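You operate a simulated robot arm through the tools that you are given. There is no shell and no other tool.

The job below is to be done with a simulated two-armed robot. You get a single attempt, and the scene is never put back.

Task
Wipe the red paste off the lower mould half, fit the lid on its pins and close both latches.
Fine: wipe with the blue pad before the lid goes on, and put the pad back. What is to be rubbed or washed off counts as gone when no trace of it is left.

Only the result counts: the job must be done as asked and must still hold three seconds after the hand-in. Knocking over, shifting, dropping, spilling or breaking anything else fails it. A push-on lid holds only when it is set on centred and level and pressed home; a screw cap is set on level and turned clockwise until tight.

Robot
Two 7-joint arms with fingered hands on one trunk that stands fixed in place. Base frame: the origin is at the foot of the trunk, x ahead of it, y to its left, z up; the work surface is at about z = 736. Readings come in mm, degrees, newtons and seconds.
The left shoulder is at [50, 214, 869], the right one opposite. With the tool pointing down near the work surface each hand reaches from about 420 to 900 mm from the base axis, measured 20 degrees to its own side. Payload 3 kg a hand.
The tool frame of a hand sits at the grasp point between the pads (the TCP): z along the fingers, y along the line on which they close. The tips reach 26 mm beyond it. Largest opening 132 mm; the body of the gripper starts 73 mm behind the TCP. The gripper is a hand of 3 fingers: y runs from the thumb to the fingers, the wrist lies at [0, 0, -229] in the tool frame, and closing takes about 1.5 s.
Orientation is that of the tool frame in the base frame, as a unit quaternion [x, y, z, w]. With the fingers straight down and closing along the base's y, the tool's x points along the base's -x, its y along +y and its z along -z.

Tools
- The arms move only by the tool jog_arm. It takes "left_steps", "right_steps" or both (then of equal length, played together; a hand with none holds still); each is a list of rows, each an object (a shift or turn left out is 0, a gripper value left out holds the last) with "delta_pos": the shift along the tool's x, y, z in units of 25 mm (1.0 is 25 mm), a list of three; "angular": the turn, a rotation vector about the tool's x, y, z in units of 8 degrees (1.0 is 8 degrees), a list of three. In form: [{"delta_pos": [x, y, z], "angular": [wx, wy, wz]}, ...]. A call has 1 to 20 rows; each row shifts and turns the commanded pose from where the row before left it, along the tool's axes as they then stand. "left_gripper" and "right_gripper" are, for a hand that has rows, the finger opening in mm, from 0 to 132, set as the call begins (left out, the last holds). A call with a number of a shift or a turn outside -1 to 1 is refused whole. Each row takes 0.2 s and may step no farther than 50 mm and 8.6 degrees from the row before; otherwise, or with a gripper value out of range, the whole call is refused. Where a pose cannot be reached the arm comes as near as it can. A force on the tool above 40 N (or 10 N above the force at the start of the call, whichever is more), or a blocked arm, ends the call early, and 0.2 s more pass. Each finger travels about 72 mm/s and halts on what it meets, pressing with about 31 N; the grip force reading is that of the motor and also rises with nothing between the fingers. The clock runs only during rows and for 0.2 s after the last one: add rows that do not move to give the fingers time. It gives the time, the measured TCP pose, the force on the tool (base axes), the opening and the grip force at its end, in the units of the frame above (readings bear some noise), with the torque about the TCP (base axes, N m) and any sound that the robot's microphone picked up.
- Cameras (640 x 400 px; columns grow to the right, rows downward): "scene" is now at [22.2, -36.2, 1498.4]; the picture's right is [-0.30, -0.95, 0.00], its down [-0.56, 0.18, -0.81] and it looks along [0.77, -0.24, -0.59] (base axes); focal length 333 px, centre (320, 200). "left" rides on the left gripper at [-62, 3, -92] in its tool frame; the picture's right is [-0.05, -1.00, 0.00], its down [0.83, -0.04, -0.56] and it looks along [0.55, -0.03, 0.83] (tool axes); focal length 230 px, centre (320, 200). "right" rides on the right gripper at [62, 3, -92] in its tool frame; the picture's right is [-0.05, 1.00, 0.00], its down [-0.83, -0.04, -0.56] and it looks along [-0.55, -0.03, 0.83] (tool axes); focal length 230 px, centre (320, 200).
- capture(camera): a new picture of that camera. The clock stands still meanwhile.
- move_fingers(finger1, finger2, thumb_bend, hand): sets how far each is bent, from 0 (flat) to 1 (curled in); at 0.3 the hand is open as for a grip, at 0.7 the pads meet at the TCP. One left out holds its place. A second passes; each finger stops where it meets its share of the squeeze, and holds until it gets a number again. A gripper value or a shape takes the hand back. It gives what a move gives, with no picture; readings hold the bend of each and the force on the fingers (four entries, about 0 where the hand has none), thumb and palm.
- hand_shape(shape, hand): the hand has 3 fingers and takes this shape, open, in about a second: jaw (thumb against the fingers, like two jaws); tri (thumb and two fingers); tip (a fingertip pinch); poke (one finger out to press); point (the index stretched); flat (the hand flat); cup (the hand cupped); fist (a fist). The gripper value then closes the fingers along that shape, each until it touches; the sizes above hold for jaw. It gives what a move gives, with no picture.
- pan_tilt(pan, tilt): turns the head with the scene camera to pan (to the left, within 86 degrees either way) and tilt (down, from -29 to 69), counted from straight ahead of the robot. It gives what a move gives.
- measure_at(camera, pixels): there is no depth. For up to 12 entries [column, row, z] of the newest picture of that camera ("zoom" is the newest enlarged one), the place [x, y] in the base frame at which the ray of that pixel passes the height z, good to about 2 mm, but the place of the scene camera against the robot may be out by one fixed shift of up to 25 mm in any direction. The clock stands still meanwhile.
- close_up(camera, box): a new picture of the part [left, top, right, bottom] of that camera's present view, enlarged. The clock stands still meanwhile.
- hand_in(): hands the job in; it is judged then, once.

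Open the grippers and draw the arms clear of the work before you hand the job in, unless the task says otherwise.

The tools are called by a JSON object that holds its "method" and its "body". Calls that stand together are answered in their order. jog_arm: Moves the arms, as the interface text tells. Its arguments: {"type":"object","properties":{"left_steps":{"type":"array","items":{"type":"object","properties":{"delta_pos":{"type":"array","items":{"type":"number"}},"angular":{"type":"array","items":{"type":"number"}}}}},"left_gripper":{"type":"number"},"right_steps":{"type":"array","items":{"type":"object","properties":{"delta_pos":{"type":"array","items":{"type":"number"}},"angular":{"type":"array","items":{"type":"number"}}}}},"right_gripper":{"type":"number"}},"required":[]} The other tools are called the same way: hand_shape (shape, hand) gives the hand a shape; move_fingers (finger1, finger2, thumb_bend, hand) moves the fingers one by one; pan_tilt (pan, tilt) turns the head that bears the scene camera; capture (camera) takes a picture; measure_at (camera, pixels) gives the place at which the rays of pixels pass given heights; close_up (camera, box) takes an enlarged picture of a part of a camera's view; hand_in () hands the job in.

At the start:

```text
time: 0.0
left_tcp_pos: [530.5, -49.3, 1150.0]
left_tool_rot: [0.26, 0.966, 0.0, 0.0]
left_contact_force: [-0.1, 0.1, -0.2]
left_ft_torque: [0.01, 0.0, 0.02]
left_gripper_width: 131.9
left_grasp_force: 0.0
left_shape: jaw
left_bend: [0.3, 0.3, 0.3]
left_finger forces: [0.0, 0.0, 0.1, 0.1, 0.1, 0.1]
right_tcp_pos: [415.7, -473.7, 1182.0]
right_tool_rot: [0.26, 0.965, -0.001, 0.0]
right_contact_force: [0.2, -0.5, -0.3]
right_ft_torque: [-0.01, 0.0, 0.0]
right_gripper_width: 132.0
right_grasp_force: 0.1
right_shape: jaw
right_bend: [0.3, 0.3, 0.3]
right_finger forces: [0.0, 0.0, 0.0, 0.0, 0.0, 0.0]
head pan, tilt: [-17.4, 36.0]
```

scene: 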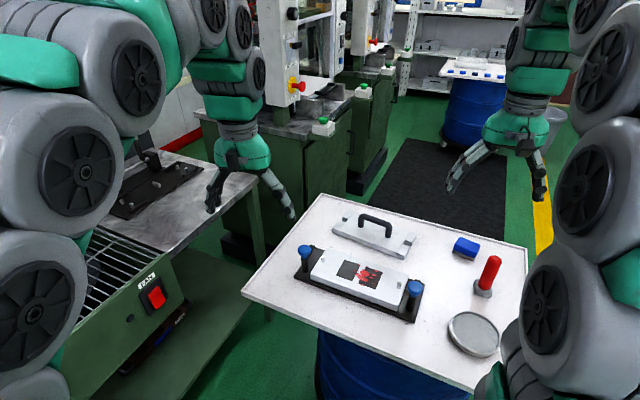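
right: 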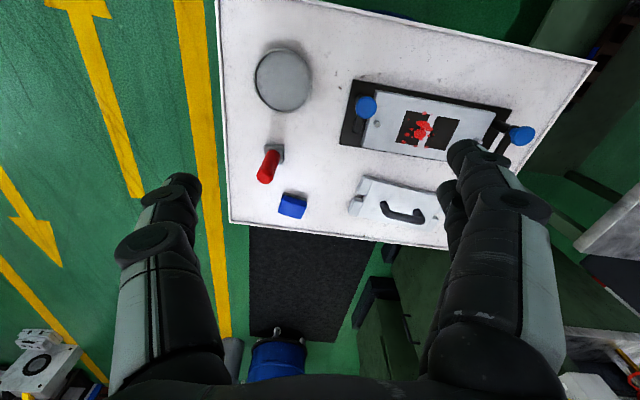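
left: 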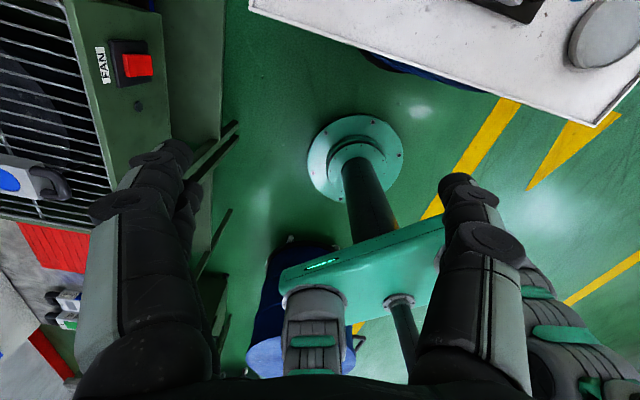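

I start by looking closely at the table: the mould is at about (365,280), the lid at (372,235), the blue pad at (466,248). I take enlarged pictures.

{"method": "close_up", "body": {"camera": "scene", "box": [270, 200, 450, 330]}}

{"method": "close_up", "body": {"camera": "right", "box": [320, 60, 560, 240]}}

{"method": "close_up", "body": {"camera": "scene", "box": [400, 210, 540, 370]}}

```text
3.08 times, centred on (360, 265) of scene
```

zoom: 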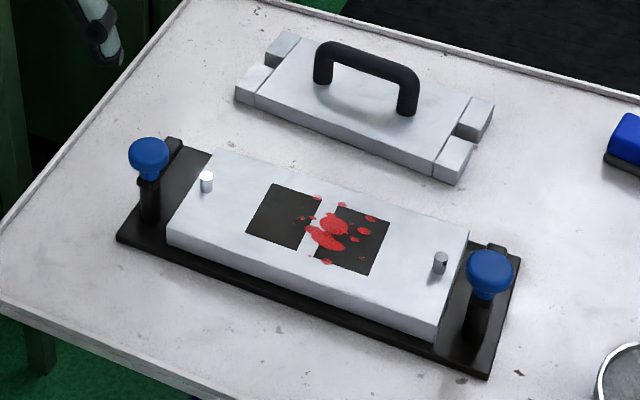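

```text
2.22 times, centred on (440, 150) of right
```

zoom: 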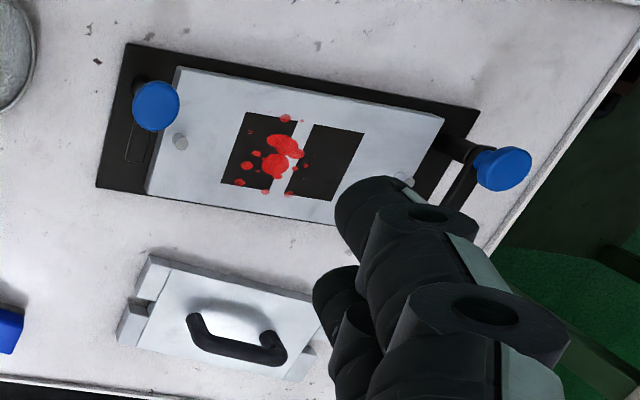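

```text
2.50 times, centred on (470, 290) of scene
```

zoom: 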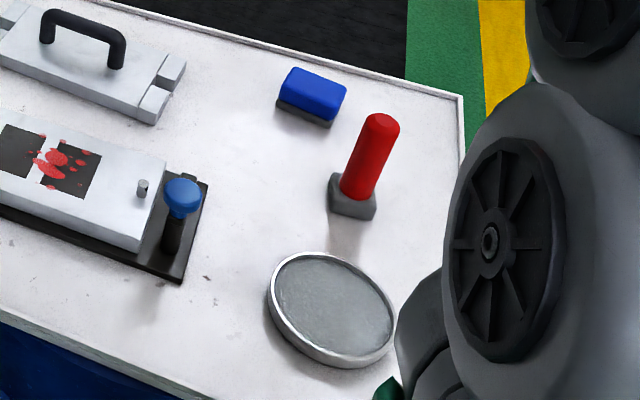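

I measure the key points first: the pad, lid, mould corners, pins and knobs in the right camera's picture, and the same in the scene picture for comparison.

{"method": "measure_at", "body": {"camera": "right", "pixels": [[292, 206, 760], [367, 106, 800], [521, 136, 800], [388, 122, 770], [402, 212, 780], [365, 178, 755], [268, 168, 800], [283, 78, 745], [340, 145, 740], [355, 80, 740], [510, 110, 740], [388, 90, 765]]}}

{"method": "measure_at", "body": {"camera": "scene", "pixels": [[466, 246, 760], [305, 250, 800], [414, 287, 800], [325, 257, 770], [400, 284, 770], [360, 218, 790], [485, 288, 740], [473, 335, 745], [300, 279, 740], [412, 322, 740], [365, 275, 765], [350, 269, 765]]}}

```text
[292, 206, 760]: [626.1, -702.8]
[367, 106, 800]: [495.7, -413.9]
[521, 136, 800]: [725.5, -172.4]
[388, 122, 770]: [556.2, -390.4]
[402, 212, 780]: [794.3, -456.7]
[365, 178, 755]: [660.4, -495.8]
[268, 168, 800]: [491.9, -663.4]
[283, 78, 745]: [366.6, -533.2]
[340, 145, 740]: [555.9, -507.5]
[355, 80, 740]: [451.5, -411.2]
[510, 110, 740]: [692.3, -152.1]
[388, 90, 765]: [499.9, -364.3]
```

```text
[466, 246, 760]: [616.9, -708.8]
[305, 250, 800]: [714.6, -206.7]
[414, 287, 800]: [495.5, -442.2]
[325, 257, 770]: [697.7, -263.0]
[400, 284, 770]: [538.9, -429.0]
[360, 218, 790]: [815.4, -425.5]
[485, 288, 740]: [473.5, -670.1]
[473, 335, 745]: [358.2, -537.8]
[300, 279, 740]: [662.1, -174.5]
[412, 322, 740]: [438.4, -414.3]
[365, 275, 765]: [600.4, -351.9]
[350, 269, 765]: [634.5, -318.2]
```

The mould lies diagonally from about (725,-172) to (496,-414), within the right arm's reach. I draw the left arm away to its own side and bring the right camera over the mould for a better look.

{"method": "jog_arm", "body": {"left_steps": [{"delta_pos": [0.502, 0.866, 0]}, {"delta_pos": [0.502, 0.866, 0]}, {"delta_pos": [0.502, 0.866, 0]}, {"delta_pos": [0.502, 0.866, 0]}, {"delta_pos": [0.502, 0.866, 0]}, {"delta_pos": [0.502, 0.866, 0]}, {"delta_pos": [0.502, 0.866, 0]}, {"delta_pos": [0.502, 0.866, 0]}, {"delta_pos": [0.502, 0.866, 0]}, {"delta_pos": [0.502, 0.866, 0]}], "right_steps": [{"delta_pos": [0.227, 0.904, 0.528]}, {"delta_pos": [0.227, 0.904, 0.528]}, {"delta_pos": [0.227, 0.904, 0.528]}, {"delta_pos": [0.227, 0.904, 0.528]}, {"delta_pos": [0.227, 0.904, 0.528]}, {"delta_pos": [0.227, 0.904, 0.528]}, {"delta_pos": [0.227, 0.904, 0.528]}, {"delta_pos": [0.227, 0.904, 0.528]}, {"delta_pos": [0.227, 0.904, 0.528]}, {"delta_pos": [0.227, 0.904, 0.528]}]}}

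{"method": "capture", "body": {"camera": "right"}}

{"method": "capture", "body": {"camera": "scene"}}

```text
time: 2.2
left_tcp_pos: [530.9, 200.1, 1151.1]
left_tool_rot: [0.261, 0.965, 0.0, 0.0]
left_contact_force: [0.2, 0.3, -0.1]
left_ft_torque: [0.0, 0.01, -0.04]
left_gripper_width: 131.9
left_grasp_force: 0.0
left_shape: jaw
left_bend: [0.3, 0.3, 0.3]
left_finger forces: [0.0, 0.0, 0.0, 0.1, 0.0, 0.1]
right_tcp_pos: [479.4, -250.0, 1048.0]
right_tool_rot: [0.26, 0.966, 0.0, 0.0]
right_contact_force: [0.1, -0.5, 0.0]
right_ft_torque: [0.03, -0.05, 0.0]
right_gripper_width: 131.8
right_grasp_force: 0.1
right_shape: jaw
right_bend: [0.3, 0.3, 0.3]
right_finger forces: [0.0, 0.0, 0.1, 0.0, 0.0, 0.1]
head pan, tilt: [-17.4, 36.0]
```

```text
taken
```

right: 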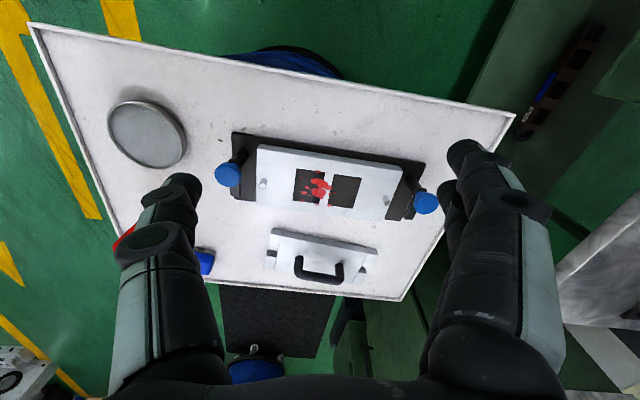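

```text
taken
```

scene: 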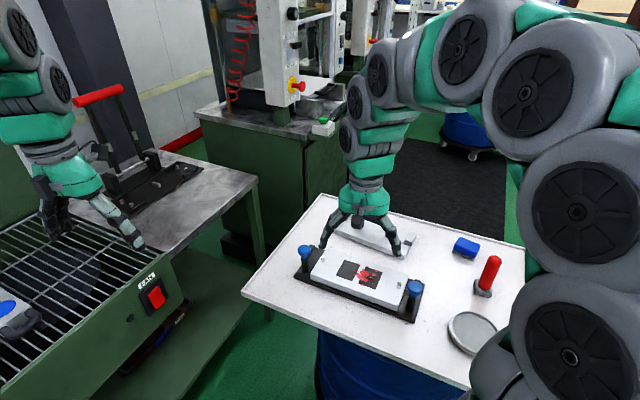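

The mould lies at (325,180) in the right picture, the lid at (320,260). I zoom onto the mould and the latches.

{"method": "close_up", "body": {"camera": "right", "box": [200, 110, 460, 290]}}

{"method": "close_up", "body": {"camera": "right", "box": [370, 130, 470, 240]}}

{"method": "close_up", "body": {"camera": "right", "box": [200, 110, 300, 230]}}

{"method": "close_up", "body": {"camera": "scene", "box": [275, 200, 435, 330]}}

```text
2.22 times, centred on (330, 200) of right
```

zoom: 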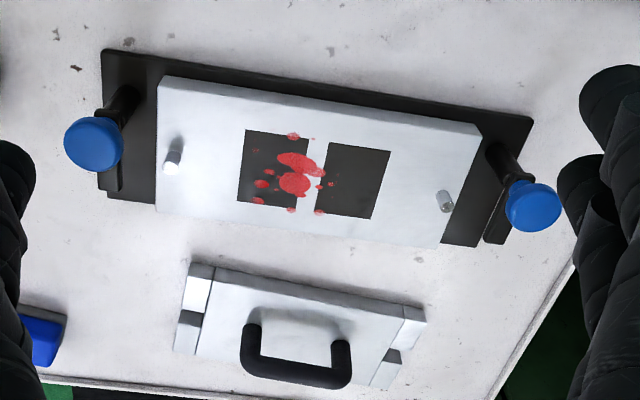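

```text
3.64 times, centred on (420, 185) of right
```

zoom: 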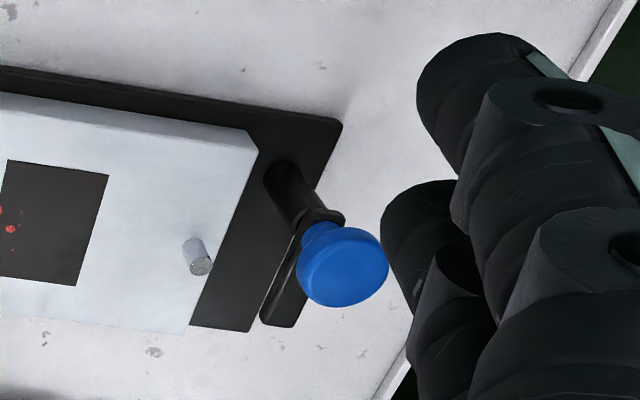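

```text
3.33 times, centred on (250, 170) of right
```

zoom: 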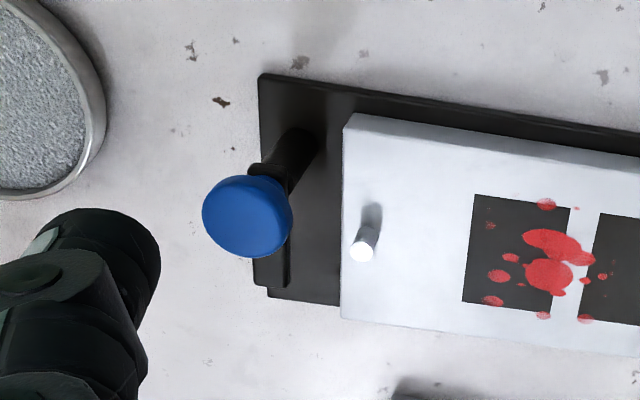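

```text
3.08 times, centred on (355, 265) of scene
```

zoom: 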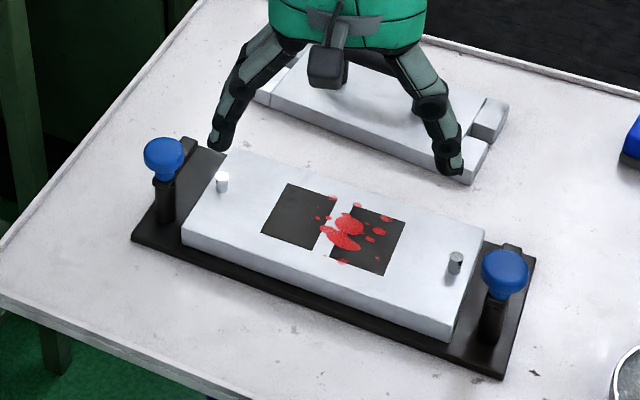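

I zoom further onto each latch and the lid ends from the scene camera to understand how the latches work.

{"method": "close_up", "body": {"camera": "scene", "box": [292, 236, 340, 266]}}

{"method": "close_up", "body": {"camera": "scene", "box": [380, 270, 428, 330]}}

{"method": "close_up", "body": {"camera": "right", "box": [250, 215, 390, 300]}}

```text
13.33 times, centred on (316, 251) of scene
```

zoom: 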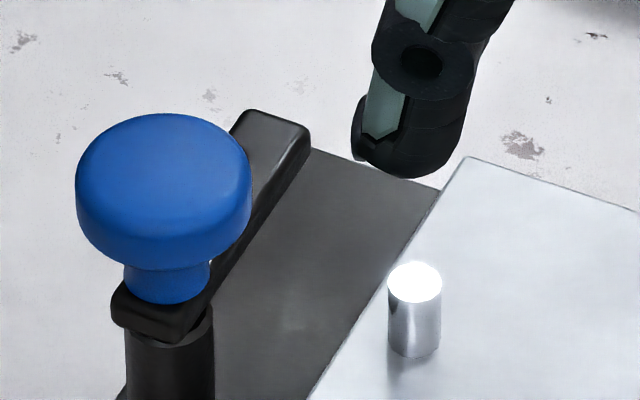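

```text
6.67 times, centred on (404, 300) of scene
```

zoom: 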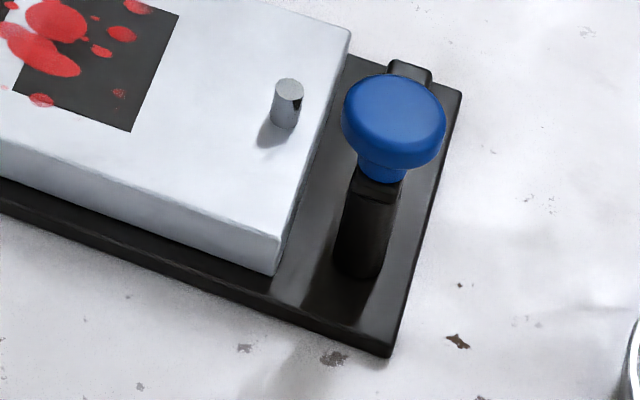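

```text
4.57 times, centred on (320, 258) of right
```

zoom: 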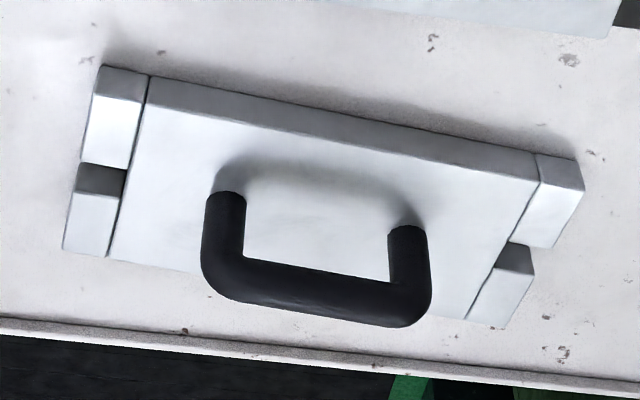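

The latches are swing bars on posts under the blue knobs; the lid has end slots that straddle the pins. I re-take the overall zoom and measure main features at two heights, for triangulating later with a second view.

{"method": "close_up", "body": {"camera": "right", "box": [186, 110, 474, 290]}}

{"method": "measure_at", "body": {"camera": "zoom", "pixels": [[100, 50, 740], [533, 118, 740], [107, 197, 740], [160, 76, 770], [482, 122, 770], [440, 248, 770], [155, 206, 770], [171, 168, 780], [447, 205, 780], [94, 143, 810], [533, 207, 810], [292, 180, 770]]}}

{"method": "measure_at", "body": {"camera": "zoom", "pixels": [[191, 262, 760], [426, 308, 760], [388, 388, 760], [175, 350, 760], [258, 322, 800], [345, 340, 800], [237, 372, 800], [351, 388, 800], [42, 340, 760], [94, 143, 790], [533, 207, 790], [292, 180, 760]]}}

```text
2.22 times, centred on (330, 200) of right
```

zoom: 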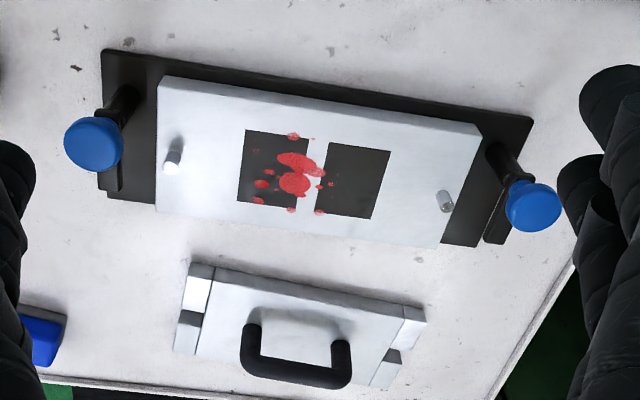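

```text
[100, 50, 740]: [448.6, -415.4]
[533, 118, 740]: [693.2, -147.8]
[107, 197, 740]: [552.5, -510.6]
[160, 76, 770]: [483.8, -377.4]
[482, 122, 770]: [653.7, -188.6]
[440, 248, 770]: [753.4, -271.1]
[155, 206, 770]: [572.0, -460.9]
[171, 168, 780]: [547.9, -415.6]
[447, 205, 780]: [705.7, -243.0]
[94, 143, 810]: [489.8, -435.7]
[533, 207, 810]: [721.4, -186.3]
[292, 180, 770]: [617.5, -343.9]
```

```text
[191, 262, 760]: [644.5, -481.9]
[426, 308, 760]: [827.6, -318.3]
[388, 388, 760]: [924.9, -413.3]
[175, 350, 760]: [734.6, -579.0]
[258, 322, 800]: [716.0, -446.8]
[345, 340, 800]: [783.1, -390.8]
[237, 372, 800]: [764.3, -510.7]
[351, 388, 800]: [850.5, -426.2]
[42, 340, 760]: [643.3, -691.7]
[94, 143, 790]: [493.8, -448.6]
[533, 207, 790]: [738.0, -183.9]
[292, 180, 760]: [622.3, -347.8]
```

Next I bring the right hand over toward the lid and pad, at about (600,-430,1000), for a second view.

{"method": "jog_arm", "body": {"right_steps": [{"delta_pos": [-0.974, -0.476, 0.24]}, {"delta_pos": [-0.974, -0.476, 0.24]}, {"delta_pos": [-0.974, -0.476, 0.24]}, {"delta_pos": [-0.974, -0.476, 0.24]}, {"delta_pos": [-0.974, -0.476, 0.24]}, {"delta_pos": [-0.974, -0.476, 0.24]}, {"delta_pos": [-0.974, -0.476, 0.24]}, {"delta_pos": [-0.974, -0.476, 0.24]}, {"delta_pos": [0, 0, 0]}]}}

{"method": "capture", "body": {"camera": "right"}}

{"method": "capture", "body": {"camera": "scene"}}

```text
time: 4.2
left_tcp_pos: [530.8, 199.7, 1151.1]
left_tool_rot: [0.261, 0.965, 0.0, 0.0]
left_contact_force: [0.2, -0.4, -0.1]
left_ft_torque: [-0.01, -0.02, 0.02]
left_gripper_width: 132.3
left_grasp_force: 0.1
left_shape: jaw
left_bend: [0.3, 0.3, 0.3]
left_finger forces: [0.0, 0.0, 0.1, 0.1, 0.0, 0.0]
right_tcp_pos: [597.8, -429.5, 1000.6]
right_tool_rot: [0.259, 0.966, 0.0, 0.0]
right_contact_force: [-0.5, 1.4, -0.2]
right_ft_torque: [0.01, 0.03, 0.02]
right_gripper_width: 132.0
right_grasp_force: 0.0
right_shape: jaw
right_bend: [0.3, 0.3, 0.3]
right_finger forces: [0.1, 0.1, 0.1, 0.1, 0.0, 0.0]
head pan, tilt: [-17.4, 36.0]
```

```text
taken
```

right: 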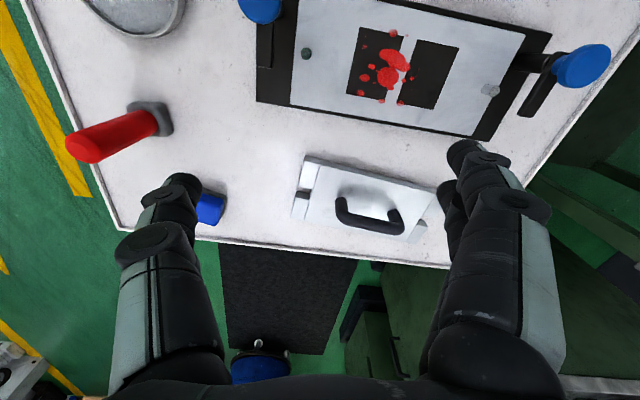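

```text
taken
```

scene: 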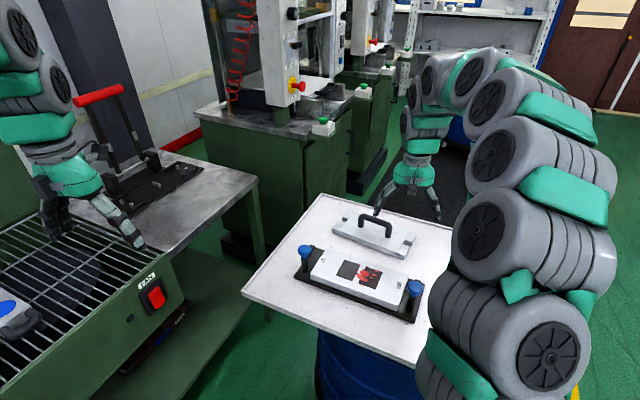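

From this second viewpoint the lid is at (363,200), the mould at (405,60), the pad at (210,210) half hidden by a finger. I zoom in to measure the same features.

{"method": "close_up", "body": {"camera": "right", "box": [236, 0, 620, 240]}}

{"method": "measure_at", "body": {"camera": "zoom", "pixels": [[32, 167, 740], [405, 228, 740], [527, 56, 740], [90, 175, 770], [395, 225, 770], [483, 55, 770], [115, 90, 770], [425, 150, 770], [565, 110, 770], [35, 10, 800], [260, 120, 770]]}}

{"method": "close_up", "body": {"camera": "right", "box": [280, 140, 448, 245]}}

```text
1.67 times, centred on (428, 120) of right
```

zoom: 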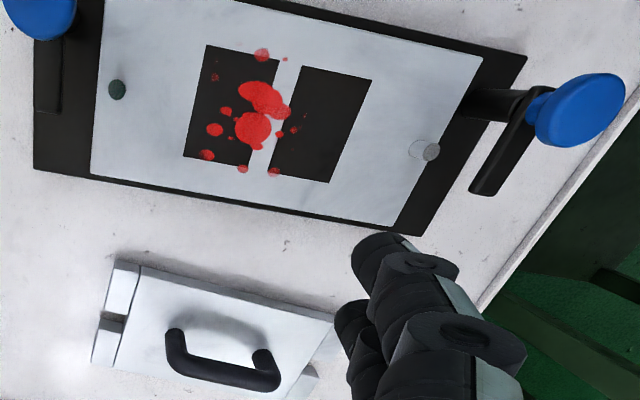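

```text
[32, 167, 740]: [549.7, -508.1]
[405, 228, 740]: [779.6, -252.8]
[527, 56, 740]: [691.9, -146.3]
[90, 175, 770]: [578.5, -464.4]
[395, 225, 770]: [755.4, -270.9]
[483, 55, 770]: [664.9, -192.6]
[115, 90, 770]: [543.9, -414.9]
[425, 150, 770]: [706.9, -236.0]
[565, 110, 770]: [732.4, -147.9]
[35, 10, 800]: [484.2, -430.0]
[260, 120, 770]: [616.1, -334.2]
```

```text
3.81 times, centred on (364, 192) of right
```

zoom: 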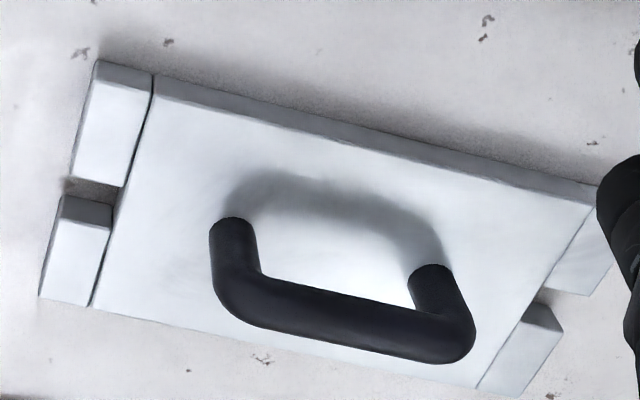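

The base plate measures about 360x140 mm with its long axis at 47.6 degrees. I measure the lid's corners, slots and handle in this zoom.

{"method": "measure_at", "body": {"camera": "zoom", "pixels": [[97, 61, 736], [155, 75, 736], [600, 187, 736], [92, 82, 756], [40, 296, 756], [92, 306, 756], [150, 97, 756], [478, 387, 756], [519, 396, 756], [72, 175, 756], [122, 187, 756], [108, 230, 756]]}}

{"method": "measure_at", "body": {"camera": "zoom", "pixels": [[232, 225, 756], [432, 272, 756], [235, 305, 790], [450, 350, 790], [228, 290, 800], [455, 345, 800], [345, 318, 800], [345, 318, 790], [525, 303, 756], [545, 292, 756], [62, 195, 756], [64, 175, 736]]}}

```text
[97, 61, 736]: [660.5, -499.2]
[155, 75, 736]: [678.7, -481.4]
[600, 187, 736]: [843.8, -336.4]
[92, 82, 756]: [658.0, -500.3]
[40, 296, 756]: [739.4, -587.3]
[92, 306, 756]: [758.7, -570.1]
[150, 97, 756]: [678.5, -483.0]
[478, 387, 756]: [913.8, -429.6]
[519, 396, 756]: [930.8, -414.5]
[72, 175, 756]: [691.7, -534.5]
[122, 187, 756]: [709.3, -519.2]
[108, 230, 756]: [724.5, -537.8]
```

```text
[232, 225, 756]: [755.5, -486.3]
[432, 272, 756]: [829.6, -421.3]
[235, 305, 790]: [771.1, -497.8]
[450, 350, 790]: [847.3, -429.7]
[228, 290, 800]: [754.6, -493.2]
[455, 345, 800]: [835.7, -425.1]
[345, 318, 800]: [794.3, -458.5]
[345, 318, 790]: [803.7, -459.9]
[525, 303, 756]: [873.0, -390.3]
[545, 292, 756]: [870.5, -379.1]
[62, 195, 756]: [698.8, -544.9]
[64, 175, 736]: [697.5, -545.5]
```

The lid is about 258x119 mm, centred near (794,-458), its long axis at about 41.4 degrees, with the handle bar at about z=800. I now turn the right hand by about +71 degrees about the vertical, so the fingers will close across the handle, and see whether the arm can do it.

{"method": "jog_arm", "body": {"right_steps": [{"angular": [0, 0, -0.89]}, {"angular": [0, 0, -0.89]}, {"angular": [0, 0, -0.89]}, {"angular": [0, 0, -0.89]}, {"angular": [0, 0, -0.89]}, {"angular": [0, 0, -0.89]}, {"angular": [0, 0, -0.89]}, {"angular": [0, 0, -0.89]}, {"angular": [0, 0, -0.89]}, {"angular": [0, 0, -0.89]}, {"angular": [0, 0, 0]}]}}

{"method": "capture", "body": {"camera": "right"}}

{"method": "capture", "body": {"camera": "scene"}}

```text
time: 6.6
left_tcp_pos: [530.8, 200.5, 1150.6]
left_tool_rot: [0.261, 0.965, 0.0, 0.001]
left_contact_force: [0.7, -0.6, 0.1]
left_ft_torque: [0.0, -0.03, 0.02]
left_gripper_width: 132.0
left_grasp_force: 0.0
left_shape: jaw
left_bend: [0.3, 0.3, 0.3]
left_finger forces: [0.1, 0.0, 0.1, 0.0, 0.0, 0.0]
right_tcp_pos: [600.2, -429.6, 1001.5]
right_tool_rot: [-0.351, 0.936, 0.0, 0.0]
right_contact_force: [-0.9, -0.2, -0.2]
right_ft_torque: [-0.01, -0.03, 0.04]
right_gripper_width: 132.1
right_grasp_force: 0.1
right_shape: jaw
right_bend: [0.3, 0.3, 0.3]
right_finger forces: [0.1, 0.1, 0.1, 0.1, 0.1, 0.1]
head pan, tilt: [-17.4, 36.0]
```

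```text
taken
```

right: 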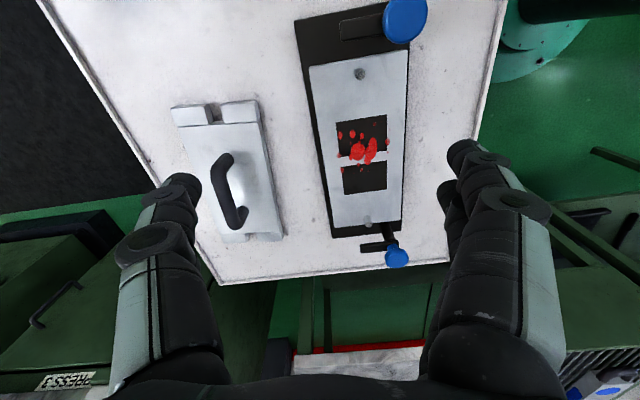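

```text
taken
```

scene: 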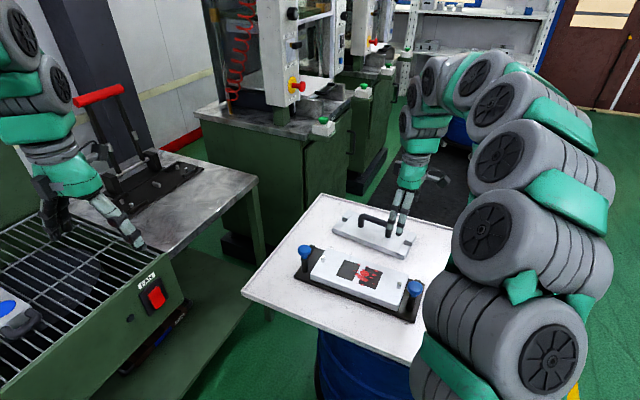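

The hand turned without trouble. I move over toward the pad (about (478,-623)) and turn back to the earlier yaw so the camera looks straight at it.

{"method": "jog_arm", "body": {"right_steps": [{"delta_pos": [0.972, -0.289, 0]}, {"delta_pos": [0.972, -0.289, 0]}, {"delta_pos": [0.972, -0.289, 0]}, {"delta_pos": [0.972, -0.289, 0]}, {"delta_pos": [0.972, -0.289, 0]}, {"delta_pos": [0.972, -0.289, 0]}, {"delta_pos": [0.972, -0.289, 0]}, {"delta_pos": [0.972, -0.289, 0]}, {"delta_pos": [0.972, -0.289, 0]}, {"angular": [0, 0, 0.89]}, {"angular": [0, 0, 0.89]}, {"angular": [0, 0, 0.89]}, {"angular": [0, 0, 0.89]}, {"angular": [0, 0, 0.89]}, {"angular": [0, 0, 0.89]}, {"angular": [0, 0, 0.89]}, {"angular": [0, 0, 0.89]}, {"angular": [0, 0, 0.89]}, {"angular": [0, 0, 0.89]}, {"angular": [0, 0, 0]}]}}

{"method": "capture", "body": {"camera": "right"}}

{"method": "capture", "body": {"camera": "scene"}}

```text
time: 10.8
left_tcp_pos: [531.1, 200.6, 1152.1]
left_tool_rot: [0.26, 0.965, 0.0, -0.001]
left_contact_force: [0.3, -0.2, -0.1]
left_ft_torque: [0.02, -0.01, 0.04]
left_gripper_width: 131.6
left_grasp_force: 0.0
left_shape: jaw
left_bend: [0.3, 0.3, 0.3]
left_finger forces: [0.1, 0.0, 0.0, 0.0, 0.0, 0.0]
right_tcp_pos: [477.6, -622.9, 1001.4]
right_tool_rot: [0.261, 0.965, 0.001, 0.001]
right_contact_force: [-0.2, -0.2, -0.1]
right_ft_torque: [-0.02, 0.02, 0.02]
right_gripper_width: 132.0
right_grasp_force: 0.1
right_shape: jaw
right_bend: [0.3, 0.3, 0.3]
right_finger forces: [0.0, 0.0, 0.1, 0.0, 0.0, 0.0]
head pan, tilt: [-17.4, 36.0]
```

```text
taken
```

right: 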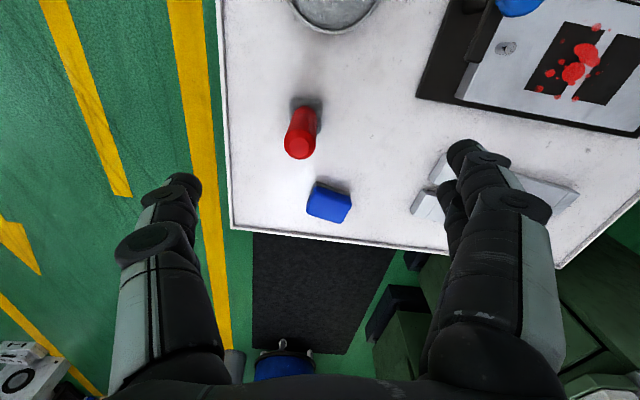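

```text
taken
```

scene: 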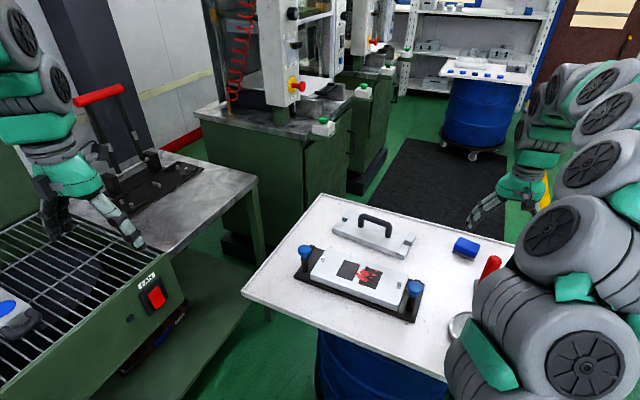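

The pad is now clear at (328,203) in the right picture. I zoom in to measure its outline.

{"method": "close_up", "body": {"camera": "right", "box": [270, 80, 398, 240]}}

{"method": "close_up", "body": {"camera": "right", "box": [295, 170, 365, 230]}}

{"method": "close_up", "body": {"camera": "scene", "box": [440, 225, 500, 275]}}

```text
2.50 times, centred on (334, 160) of right
```

zoom: 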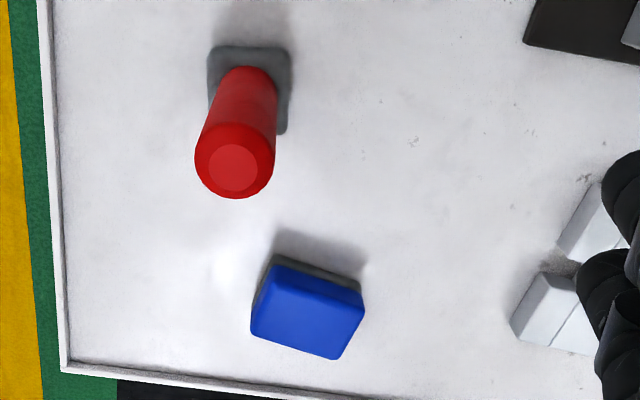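

```text
6.67 times, centred on (330, 200) of right
```

zoom: 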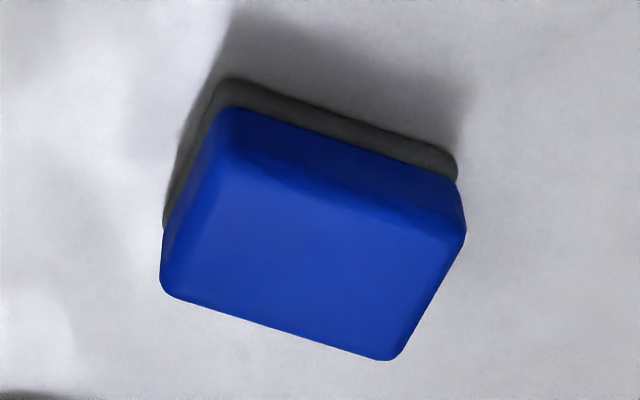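

```text
8.00 times, centred on (470, 250) of scene
```

zoom: 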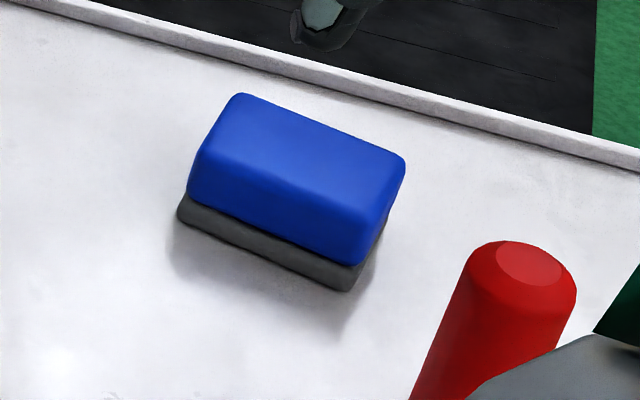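

I retake the right zoom on the pad and measure its lower and upper edges.

{"method": "close_up", "body": {"camera": "right", "box": [295, 170, 365, 230]}}

{"method": "measure_at", "body": {"camera": "zoom", "pixels": [[225, 78, 738], [458, 152, 738], [163, 225, 738], [228, 107, 745], [460, 180, 745], [240, 165, 775], [462, 232, 775], [390, 358, 775], [162, 290, 775], [315, 262, 775], [315, 262, 765], [462, 232, 765]]}}

{"method": "close_up", "body": {"camera": "right", "box": [270, 80, 398, 240]}}

{"method": "measure_at", "body": {"camera": "zoom", "pixels": [[235, 167, 850], [235, 167, 830], [210, 48, 740], [288, 52, 740], [280, 132, 740], [250, 80, 745], [65, 370, 745]]}}

```text
6.67 times, centred on (330, 200) of right
```

zoom: 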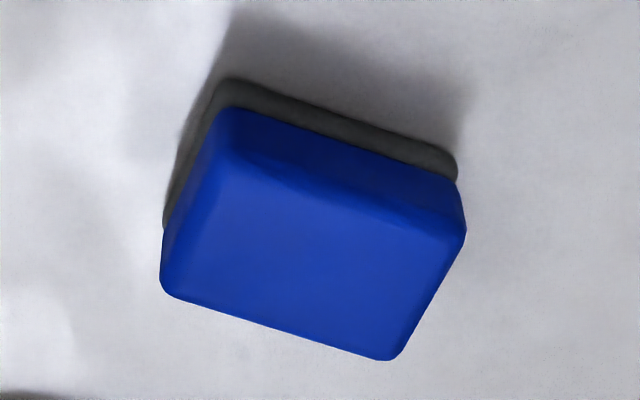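

```text
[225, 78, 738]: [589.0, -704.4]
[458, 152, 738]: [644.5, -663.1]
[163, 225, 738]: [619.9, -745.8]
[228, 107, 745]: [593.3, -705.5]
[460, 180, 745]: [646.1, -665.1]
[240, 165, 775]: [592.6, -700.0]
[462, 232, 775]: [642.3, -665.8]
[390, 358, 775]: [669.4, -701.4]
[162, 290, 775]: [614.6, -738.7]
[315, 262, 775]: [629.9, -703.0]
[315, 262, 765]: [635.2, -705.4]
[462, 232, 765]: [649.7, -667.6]
```

```text
2.50 times, centred on (334, 160) of right
```

zoom: 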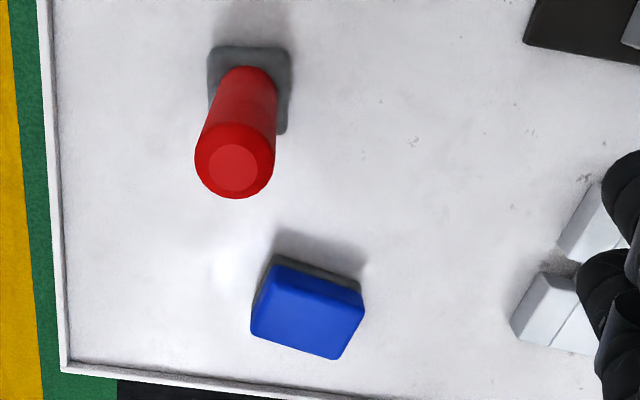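

```text
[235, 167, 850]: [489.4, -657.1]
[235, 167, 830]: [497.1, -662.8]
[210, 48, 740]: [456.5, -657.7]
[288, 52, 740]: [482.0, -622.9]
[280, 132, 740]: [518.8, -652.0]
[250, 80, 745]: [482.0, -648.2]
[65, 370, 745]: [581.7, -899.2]
```

The pad is about 70x50 mm, centred near (630,-702), its long axis at about 35.5 degrees and its top near z=773. I move above it at z=880 and turn so the fingers close across its short side (tool y at 125.5 degrees).

{"method": "jog_arm", "body": {"right_steps": [{"delta_pos": [-0.858, 0.04, 0.6]}, {"delta_pos": [-0.858, 0.04, 0.6]}, {"delta_pos": [-0.858, 0.04, 0.6]}, {"delta_pos": [-0.858, 0.04, 0.6]}, {"delta_pos": [-0.858, 0.04, 0.6]}, {"delta_pos": [-0.858, 0.04, 0.6]}, {"delta_pos": [-0.858, 0.04, 0.6]}, {"delta_pos": [-0.858, 0.04, 0.6]}, {"angular": [0, 0, -0.91]}, {"angular": [0, 0, -0.91]}, {"angular": [0, 0, -0.91]}, {"angular": [0, 0, -0.91]}, {"angular": [0, 0, -0.91]}, {"angular": [0, 0, -0.91]}, {"angular": [0, 0, -0.91]}, {"angular": [0, 0, -0.91]}, {"angular": [0, 0, -0.91]}, {"angular": [0, 0, 0]}]}}

{"method": "capture", "body": {"camera": "right"}}

{"method": "capture", "body": {"camera": "scene"}}

```text
time: 14.6
left_tcp_pos: [531.0, 200.1, 1152.4]
left_tool_rot: [0.261, 0.965, 0.0, 0.0]
left_contact_force: [1.3, -0.2, 0.1]
left_ft_torque: [0.01, 0.0, 0.0]
left_gripper_width: 131.7
left_grasp_force: 0.2
left_shape: jaw
left_bend: [0.3, 0.3, 0.3]
left_finger forces: [0.0, 0.1, 0.1, 0.1, 0.0, 0.0]
right_tcp_pos: [630.6, -701.1, 881.8]
right_tool_rot: [-0.304, 0.953, 0.0, -0.001]
right_contact_force: [-1.0, -0.3, -1.3]
right_ft_torque: [-0.02, 0.03, 0.0]
right_gripper_width: 131.8
right_grasp_force: 0.1
right_shape: jaw
right_bend: [0.3, 0.3, 0.3]
right_finger forces: [0.0, 0.0, 0.2, 0.0, 0.1, 0.0]
head pan, tilt: [-17.4, 36.0]
```

```text
taken
```

right: 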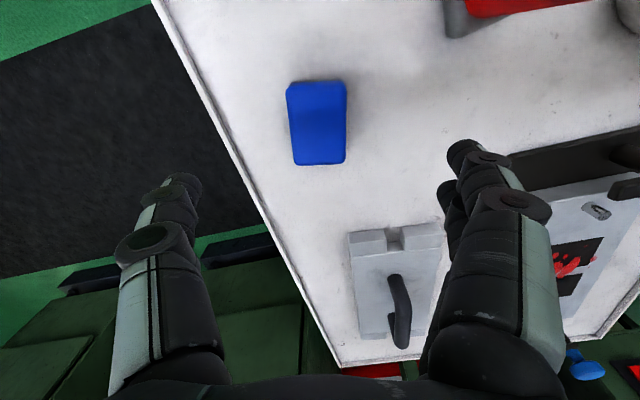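

```text
taken
```

scene: 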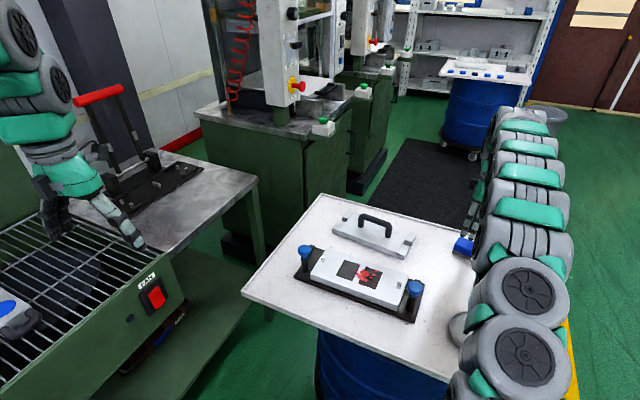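

The pad sits between the fingers at (317,122). I zoom in to refine its centre and turn from this view.

{"method": "close_up", "body": {"camera": "right", "box": [260, 60, 376, 180]}}

{"method": "measure_at", "body": {"camera": "right", "pixels": [[286, 88, 740], [346, 81, 772], [346, 158, 772], [296, 164, 772], [287, 95, 772], [317, 124, 772], [402, 150, 736]]}}

```text
3.33 times, centred on (318, 120) of right
```

zoom: 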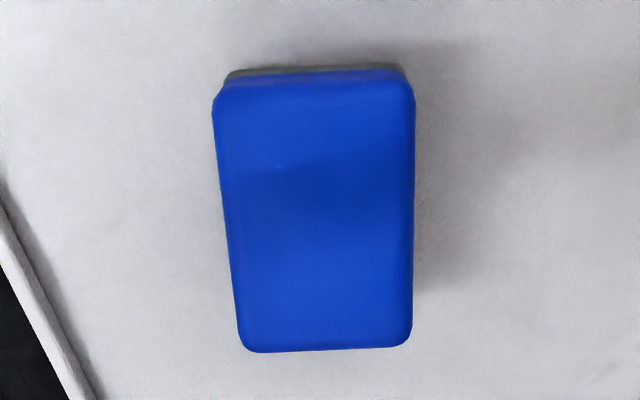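

```text
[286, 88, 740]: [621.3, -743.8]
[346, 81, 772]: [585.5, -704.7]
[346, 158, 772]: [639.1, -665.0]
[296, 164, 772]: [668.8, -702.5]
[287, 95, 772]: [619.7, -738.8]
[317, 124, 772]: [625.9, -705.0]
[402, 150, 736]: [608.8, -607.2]
```

The pad's centre is (629,-702), right under the hand. I descend to about z=768 with the fingers open.

{"method": "jog_arm", "body": {"right_steps": [{"delta_pos": [0, 0, 0.65]}, {"delta_pos": [0, 0, 0.65]}, {"delta_pos": [0, 0, 0.65]}, {"delta_pos": [0, 0, 0.65]}, {"delta_pos": [0, 0, 0.65]}, {"delta_pos": [0, 0, 0.65]}, {"delta_pos": [0, 0, 0.62]}, {"delta_pos": [0, 0, 0]}]}}

{"method": "capture", "body": {"camera": "right"}}

{"method": "close_up", "body": {"camera": "scene", "box": [420, 200, 540, 300]}}

```text
time: 16.4
left_tcp_pos: [530.7, 200.3, 1152.1]
left_tool_rot: [0.261, 0.965, 0.0, 0.0]
left_contact_force: [-1.1, -0.2, 0.5]
left_ft_torque: [0.0, 0.03, -0.03]
left_gripper_width: 131.5
left_grasp_force: 0.1
left_shape: jaw
left_bend: [0.3, 0.3, 0.3]
left_finger forces: [0.0, 0.1, 0.0, 0.1, 0.0, 0.0]
right_tcp_pos: [629.5, -702.2, 769.1]
right_tool_rot: [-0.304, 0.953, 0.0, 0.0]
right_contact_force: [-0.3, -0.1, 0.5]
right_ft_torque: [0.03, 0.01, -0.02]
right_gripper_width: 132.1
right_grasp_force: 0.1
right_shape: jaw
right_bend: [0.3, 0.3, 0.3]
right_finger forces: [0.0, 0.0, 0.1, 0.1, 0.0, 0.0]
head pan, tilt: [-17.4, 36.0]
```

```text
taken
```

right: 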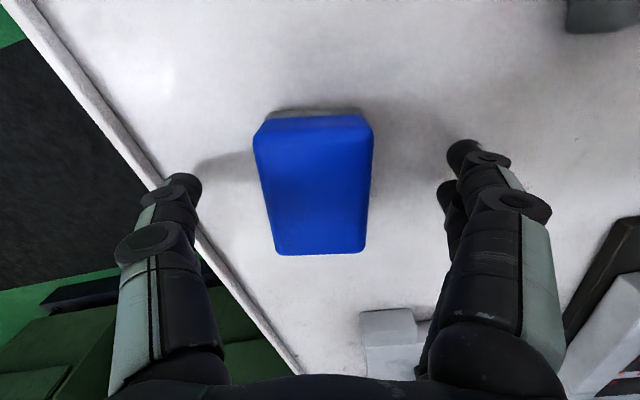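

```text
4.00 times, centred on (480, 250) of scene
```

zoom: 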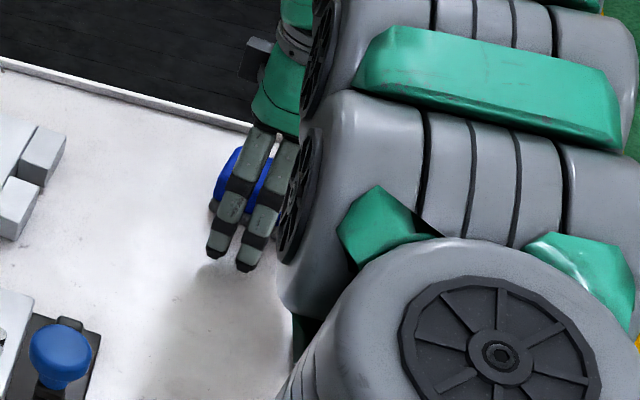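

The pad is centred between the fingers. I close the gripper on it and wait.

{"method": "jog_arm", "body": {"right_steps": [{"delta_pos": [0, 0, 0]}, {"delta_pos": [0, 0, 0]}, {"delta_pos": [0, 0, 0]}, {"delta_pos": [0, 0, 0]}, {"delta_pos": [0, 0, 0]}, {"delta_pos": [0, 0, 0]}, {"delta_pos": [0, 0, 0]}, {"delta_pos": [0, 0, 0]}], "right_gripper": 30}}

{"method": "capture", "body": {"camera": "right"}}

```text
time: 18.2
left_tcp_pos: [529.8, 200.2, 1150.6]
left_tool_rot: [0.261, 0.965, 0.0, 0.0]
left_contact_force: [0.2, 0.3, 0.1]
left_ft_torque: [-0.01, -0.01, 0.0]
left_gripper_width: 132.0
left_grasp_force: 0.1
left_shape: jaw
left_bend: [0.3, 0.3, 0.3]
left_finger forces: [0.0, 0.0, 0.0, 0.0, 0.0, 0.1]
right_tcp_pos: [628.6, -702.0, 769.1]
right_tool_rot: [-0.305, 0.952, 0.0, 0.0]
right_contact_force: [1.6, 0.3, 0.0]
right_ft_torque: [0.01, -0.01, 0.01]
right_gripper_width: 43.9
right_grasp_force: 31.2
right_shape: jaw
right_bend: [0.74, 0.74, 0.7]
right_finger forces: [14.2, 14.1, 0.0, 0.0, 28.2, 0.0]
head pan, tilt: [-17.4, 36.0]
```

```text
taken
```

right: 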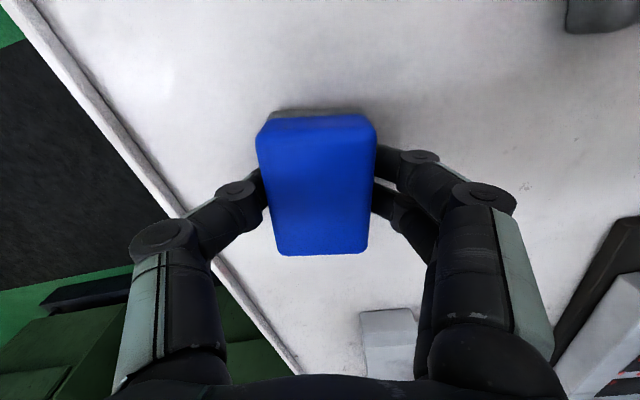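

The pad is gripped at 31 N with 43.9 mm opening. I lift it by about 131 mm and check that it stays in the hand.

{"method": "jog_arm", "body": {"right_steps": [{"delta_pos": [0, 0, -0.5]}, {"delta_pos": [0, 0, -0.75]}, {"delta_pos": [0, 0, -1]}, {"delta_pos": [0, 0, -1]}, {"delta_pos": [0, 0, -1]}, {"delta_pos": [0, 0, -1]}, {"delta_pos": [0, 0, 0]}]}}

{"method": "capture", "body": {"camera": "right"}}

```text
time: 19.8
left_tcp_pos: [530.0, 200.5, 1150.5]
left_tool_rot: [0.261, 0.965, 0.0, 0.0]
left_contact_force: [0.9, 0.0, 0.5]
left_ft_torque: [-0.01, 0.05, -0.01]
left_gripper_width: 131.8
left_grasp_force: 0.1
left_shape: jaw
left_bend: [0.3, 0.3, 0.3]
left_finger forces: [0.0, 0.0, 0.0, 0.1, 0.0, 0.0]
right_tcp_pos: [629.4, -702.1, 901.6]
right_tool_rot: [-0.304, 0.953, 0.0, 0.0]
right_contact_force: [-0.4, 0.2, -0.8]
right_ft_torque: [0.02, -0.04, 0.02]
right_gripper_width: 43.8
right_grasp_force: 31.0
right_shape: jaw
right_bend: [0.74, 0.74, 0.7]
right_finger forces: [14.1, 14.1, 0.0, 0.0, 28.3, 0.0]
head pan, tilt: [-17.4, 36.0]
```

```text
taken
```

right: 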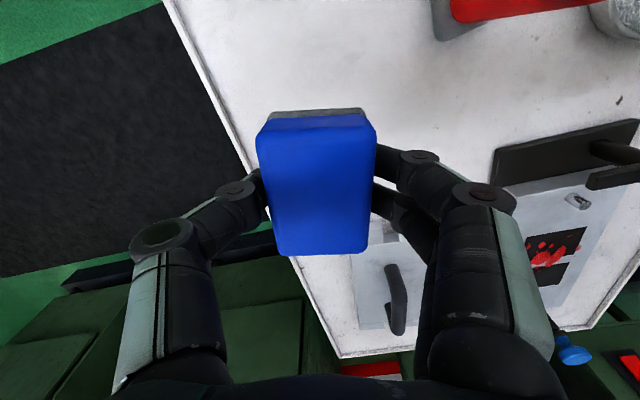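

The pad is held firmly. I carry it at z=900 to above the stained part of the mould, about (614,-339), and turn 12 degrees to line up with the mould.

{"method": "jog_arm", "body": {"right_steps": [{"delta_pos": [-0.61, 0.936, 0]}, {"delta_pos": [-0.61, 0.936, 0]}, {"delta_pos": [-0.61, 0.936, 0]}, {"delta_pos": [-0.61, 0.936, 0]}, {"delta_pos": [-0.61, 0.936, 0]}, {"delta_pos": [-0.61, 0.936, 0]}, {"delta_pos": [-0.61, 0.936, 0]}, {"delta_pos": [-0.61, 0.936, 0]}, {"delta_pos": [-0.61, 0.936, 0]}, {"delta_pos": [-0.61, 0.936, 0]}, {"delta_pos": [-0.61, 0.936, 0]}, {"delta_pos": [-0.61, 0.936, 0]}, {"delta_pos": [-0.61, 0.936, 0]}, {"angular": [0, 0, -0.75]}, {"angular": [0, 0, -0.75]}, {"delta_pos": [0, 0, 0]}]}}

{"method": "capture", "body": {"camera": "right"}}

{"method": "capture", "body": {"camera": "scene"}}

```text
time: 23.2
left_tcp_pos: [531.0, 200.0, 1151.3]
left_tool_rot: [0.261, 0.965, 0.001, 0.001]
left_contact_force: [0.4, 0.2, -0.1]
left_ft_torque: [0.02, 0.0, 0.0]
left_gripper_width: 131.8
left_grasp_force: 0.1
left_shape: jaw
left_bend: [0.3, 0.3, 0.3]
left_finger forces: [0.0, 0.1, 0.0, 0.0, 0.0, 0.0]
right_tcp_pos: [616.3, -338.2, 900.3]
right_tool_rot: [-0.402, 0.916, 0.0, 0.0]
right_contact_force: [-0.3, 0.0, -0.1]
right_ft_torque: [0.0, -0.01, -0.01]
right_gripper_width: 43.5
right_grasp_force: 31.2
right_shape: jaw
right_bend: [0.74, 0.74, 0.7]
right_finger forces: [14.1, 14.1, 0.0, 0.0, 28.2, 0.1]
head pan, tilt: [-17.4, 36.0]
```

```text
taken
```

right: 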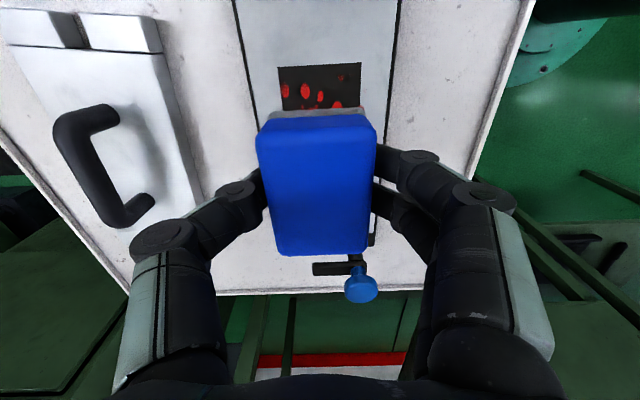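

```text
taken
```

scene: 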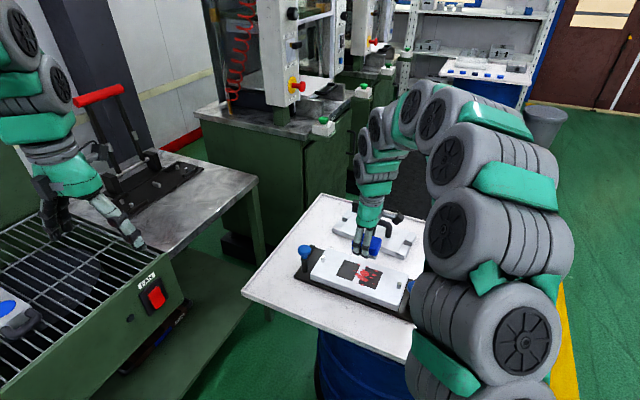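

The hand is above the mould with its axes aligned to it. I zoom the scene camera on the mould to locate all spots relative to the pins.

{"method": "close_up", "body": {"camera": "scene", "box": [292, 236, 436, 326]}}

{"method": "close_up", "body": {"camera": "scene", "box": [330, 255, 402, 300]}}

```text
4.44 times, centred on (364, 281) of scene
```

zoom: 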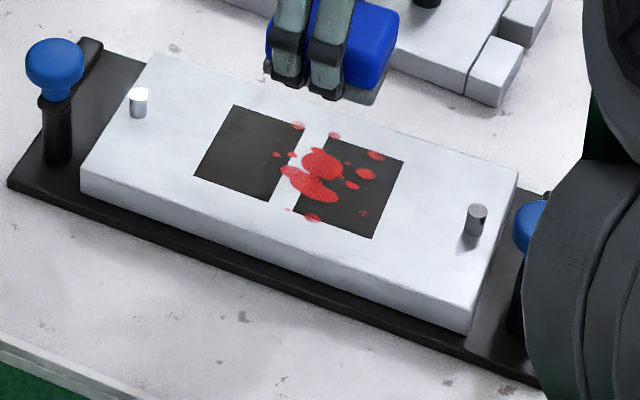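

```text
8.89 times, centred on (366, 278) of scene
```

zoom: 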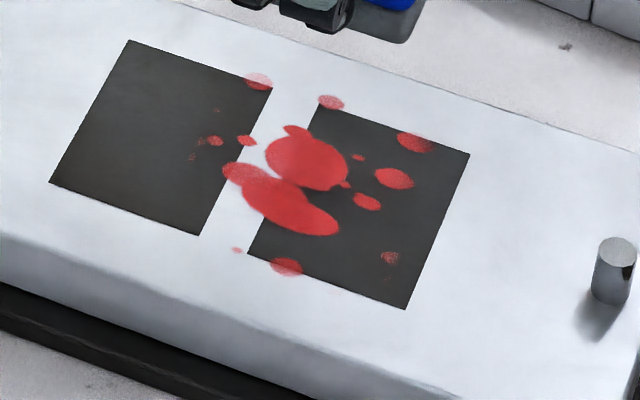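

I measure the spots and the dark panel corners in this zoom at the estimated mould top height.

{"method": "measure_at", "body": {"camera": "zoom", "pixels": [[128, 40, 764], [272, 87, 764], [198, 235, 764], [50, 183, 764], [313, 105, 764], [468, 155, 764], [405, 308, 764], [248, 253, 764], [606, 295, 764], [192, 155, 764], [258, 75, 764], [417, 143, 764]]}}

{"method": "measure_at", "body": {"camera": "zoom", "pixels": [[390, 262, 764], [287, 275, 764], [238, 252, 764], [330, 97, 764], [218, 108, 764], [437, 150, 764]]}}

```text
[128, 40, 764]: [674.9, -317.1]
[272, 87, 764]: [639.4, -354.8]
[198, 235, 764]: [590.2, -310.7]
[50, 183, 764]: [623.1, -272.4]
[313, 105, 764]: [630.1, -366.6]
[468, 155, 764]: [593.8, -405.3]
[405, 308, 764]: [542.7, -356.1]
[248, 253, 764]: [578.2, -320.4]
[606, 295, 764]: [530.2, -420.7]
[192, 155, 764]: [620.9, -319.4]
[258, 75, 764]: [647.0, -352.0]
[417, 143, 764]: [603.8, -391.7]
```

```text
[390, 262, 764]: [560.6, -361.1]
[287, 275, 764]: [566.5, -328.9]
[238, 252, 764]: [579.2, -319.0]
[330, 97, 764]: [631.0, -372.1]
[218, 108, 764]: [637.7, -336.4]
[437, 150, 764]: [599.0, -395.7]
```

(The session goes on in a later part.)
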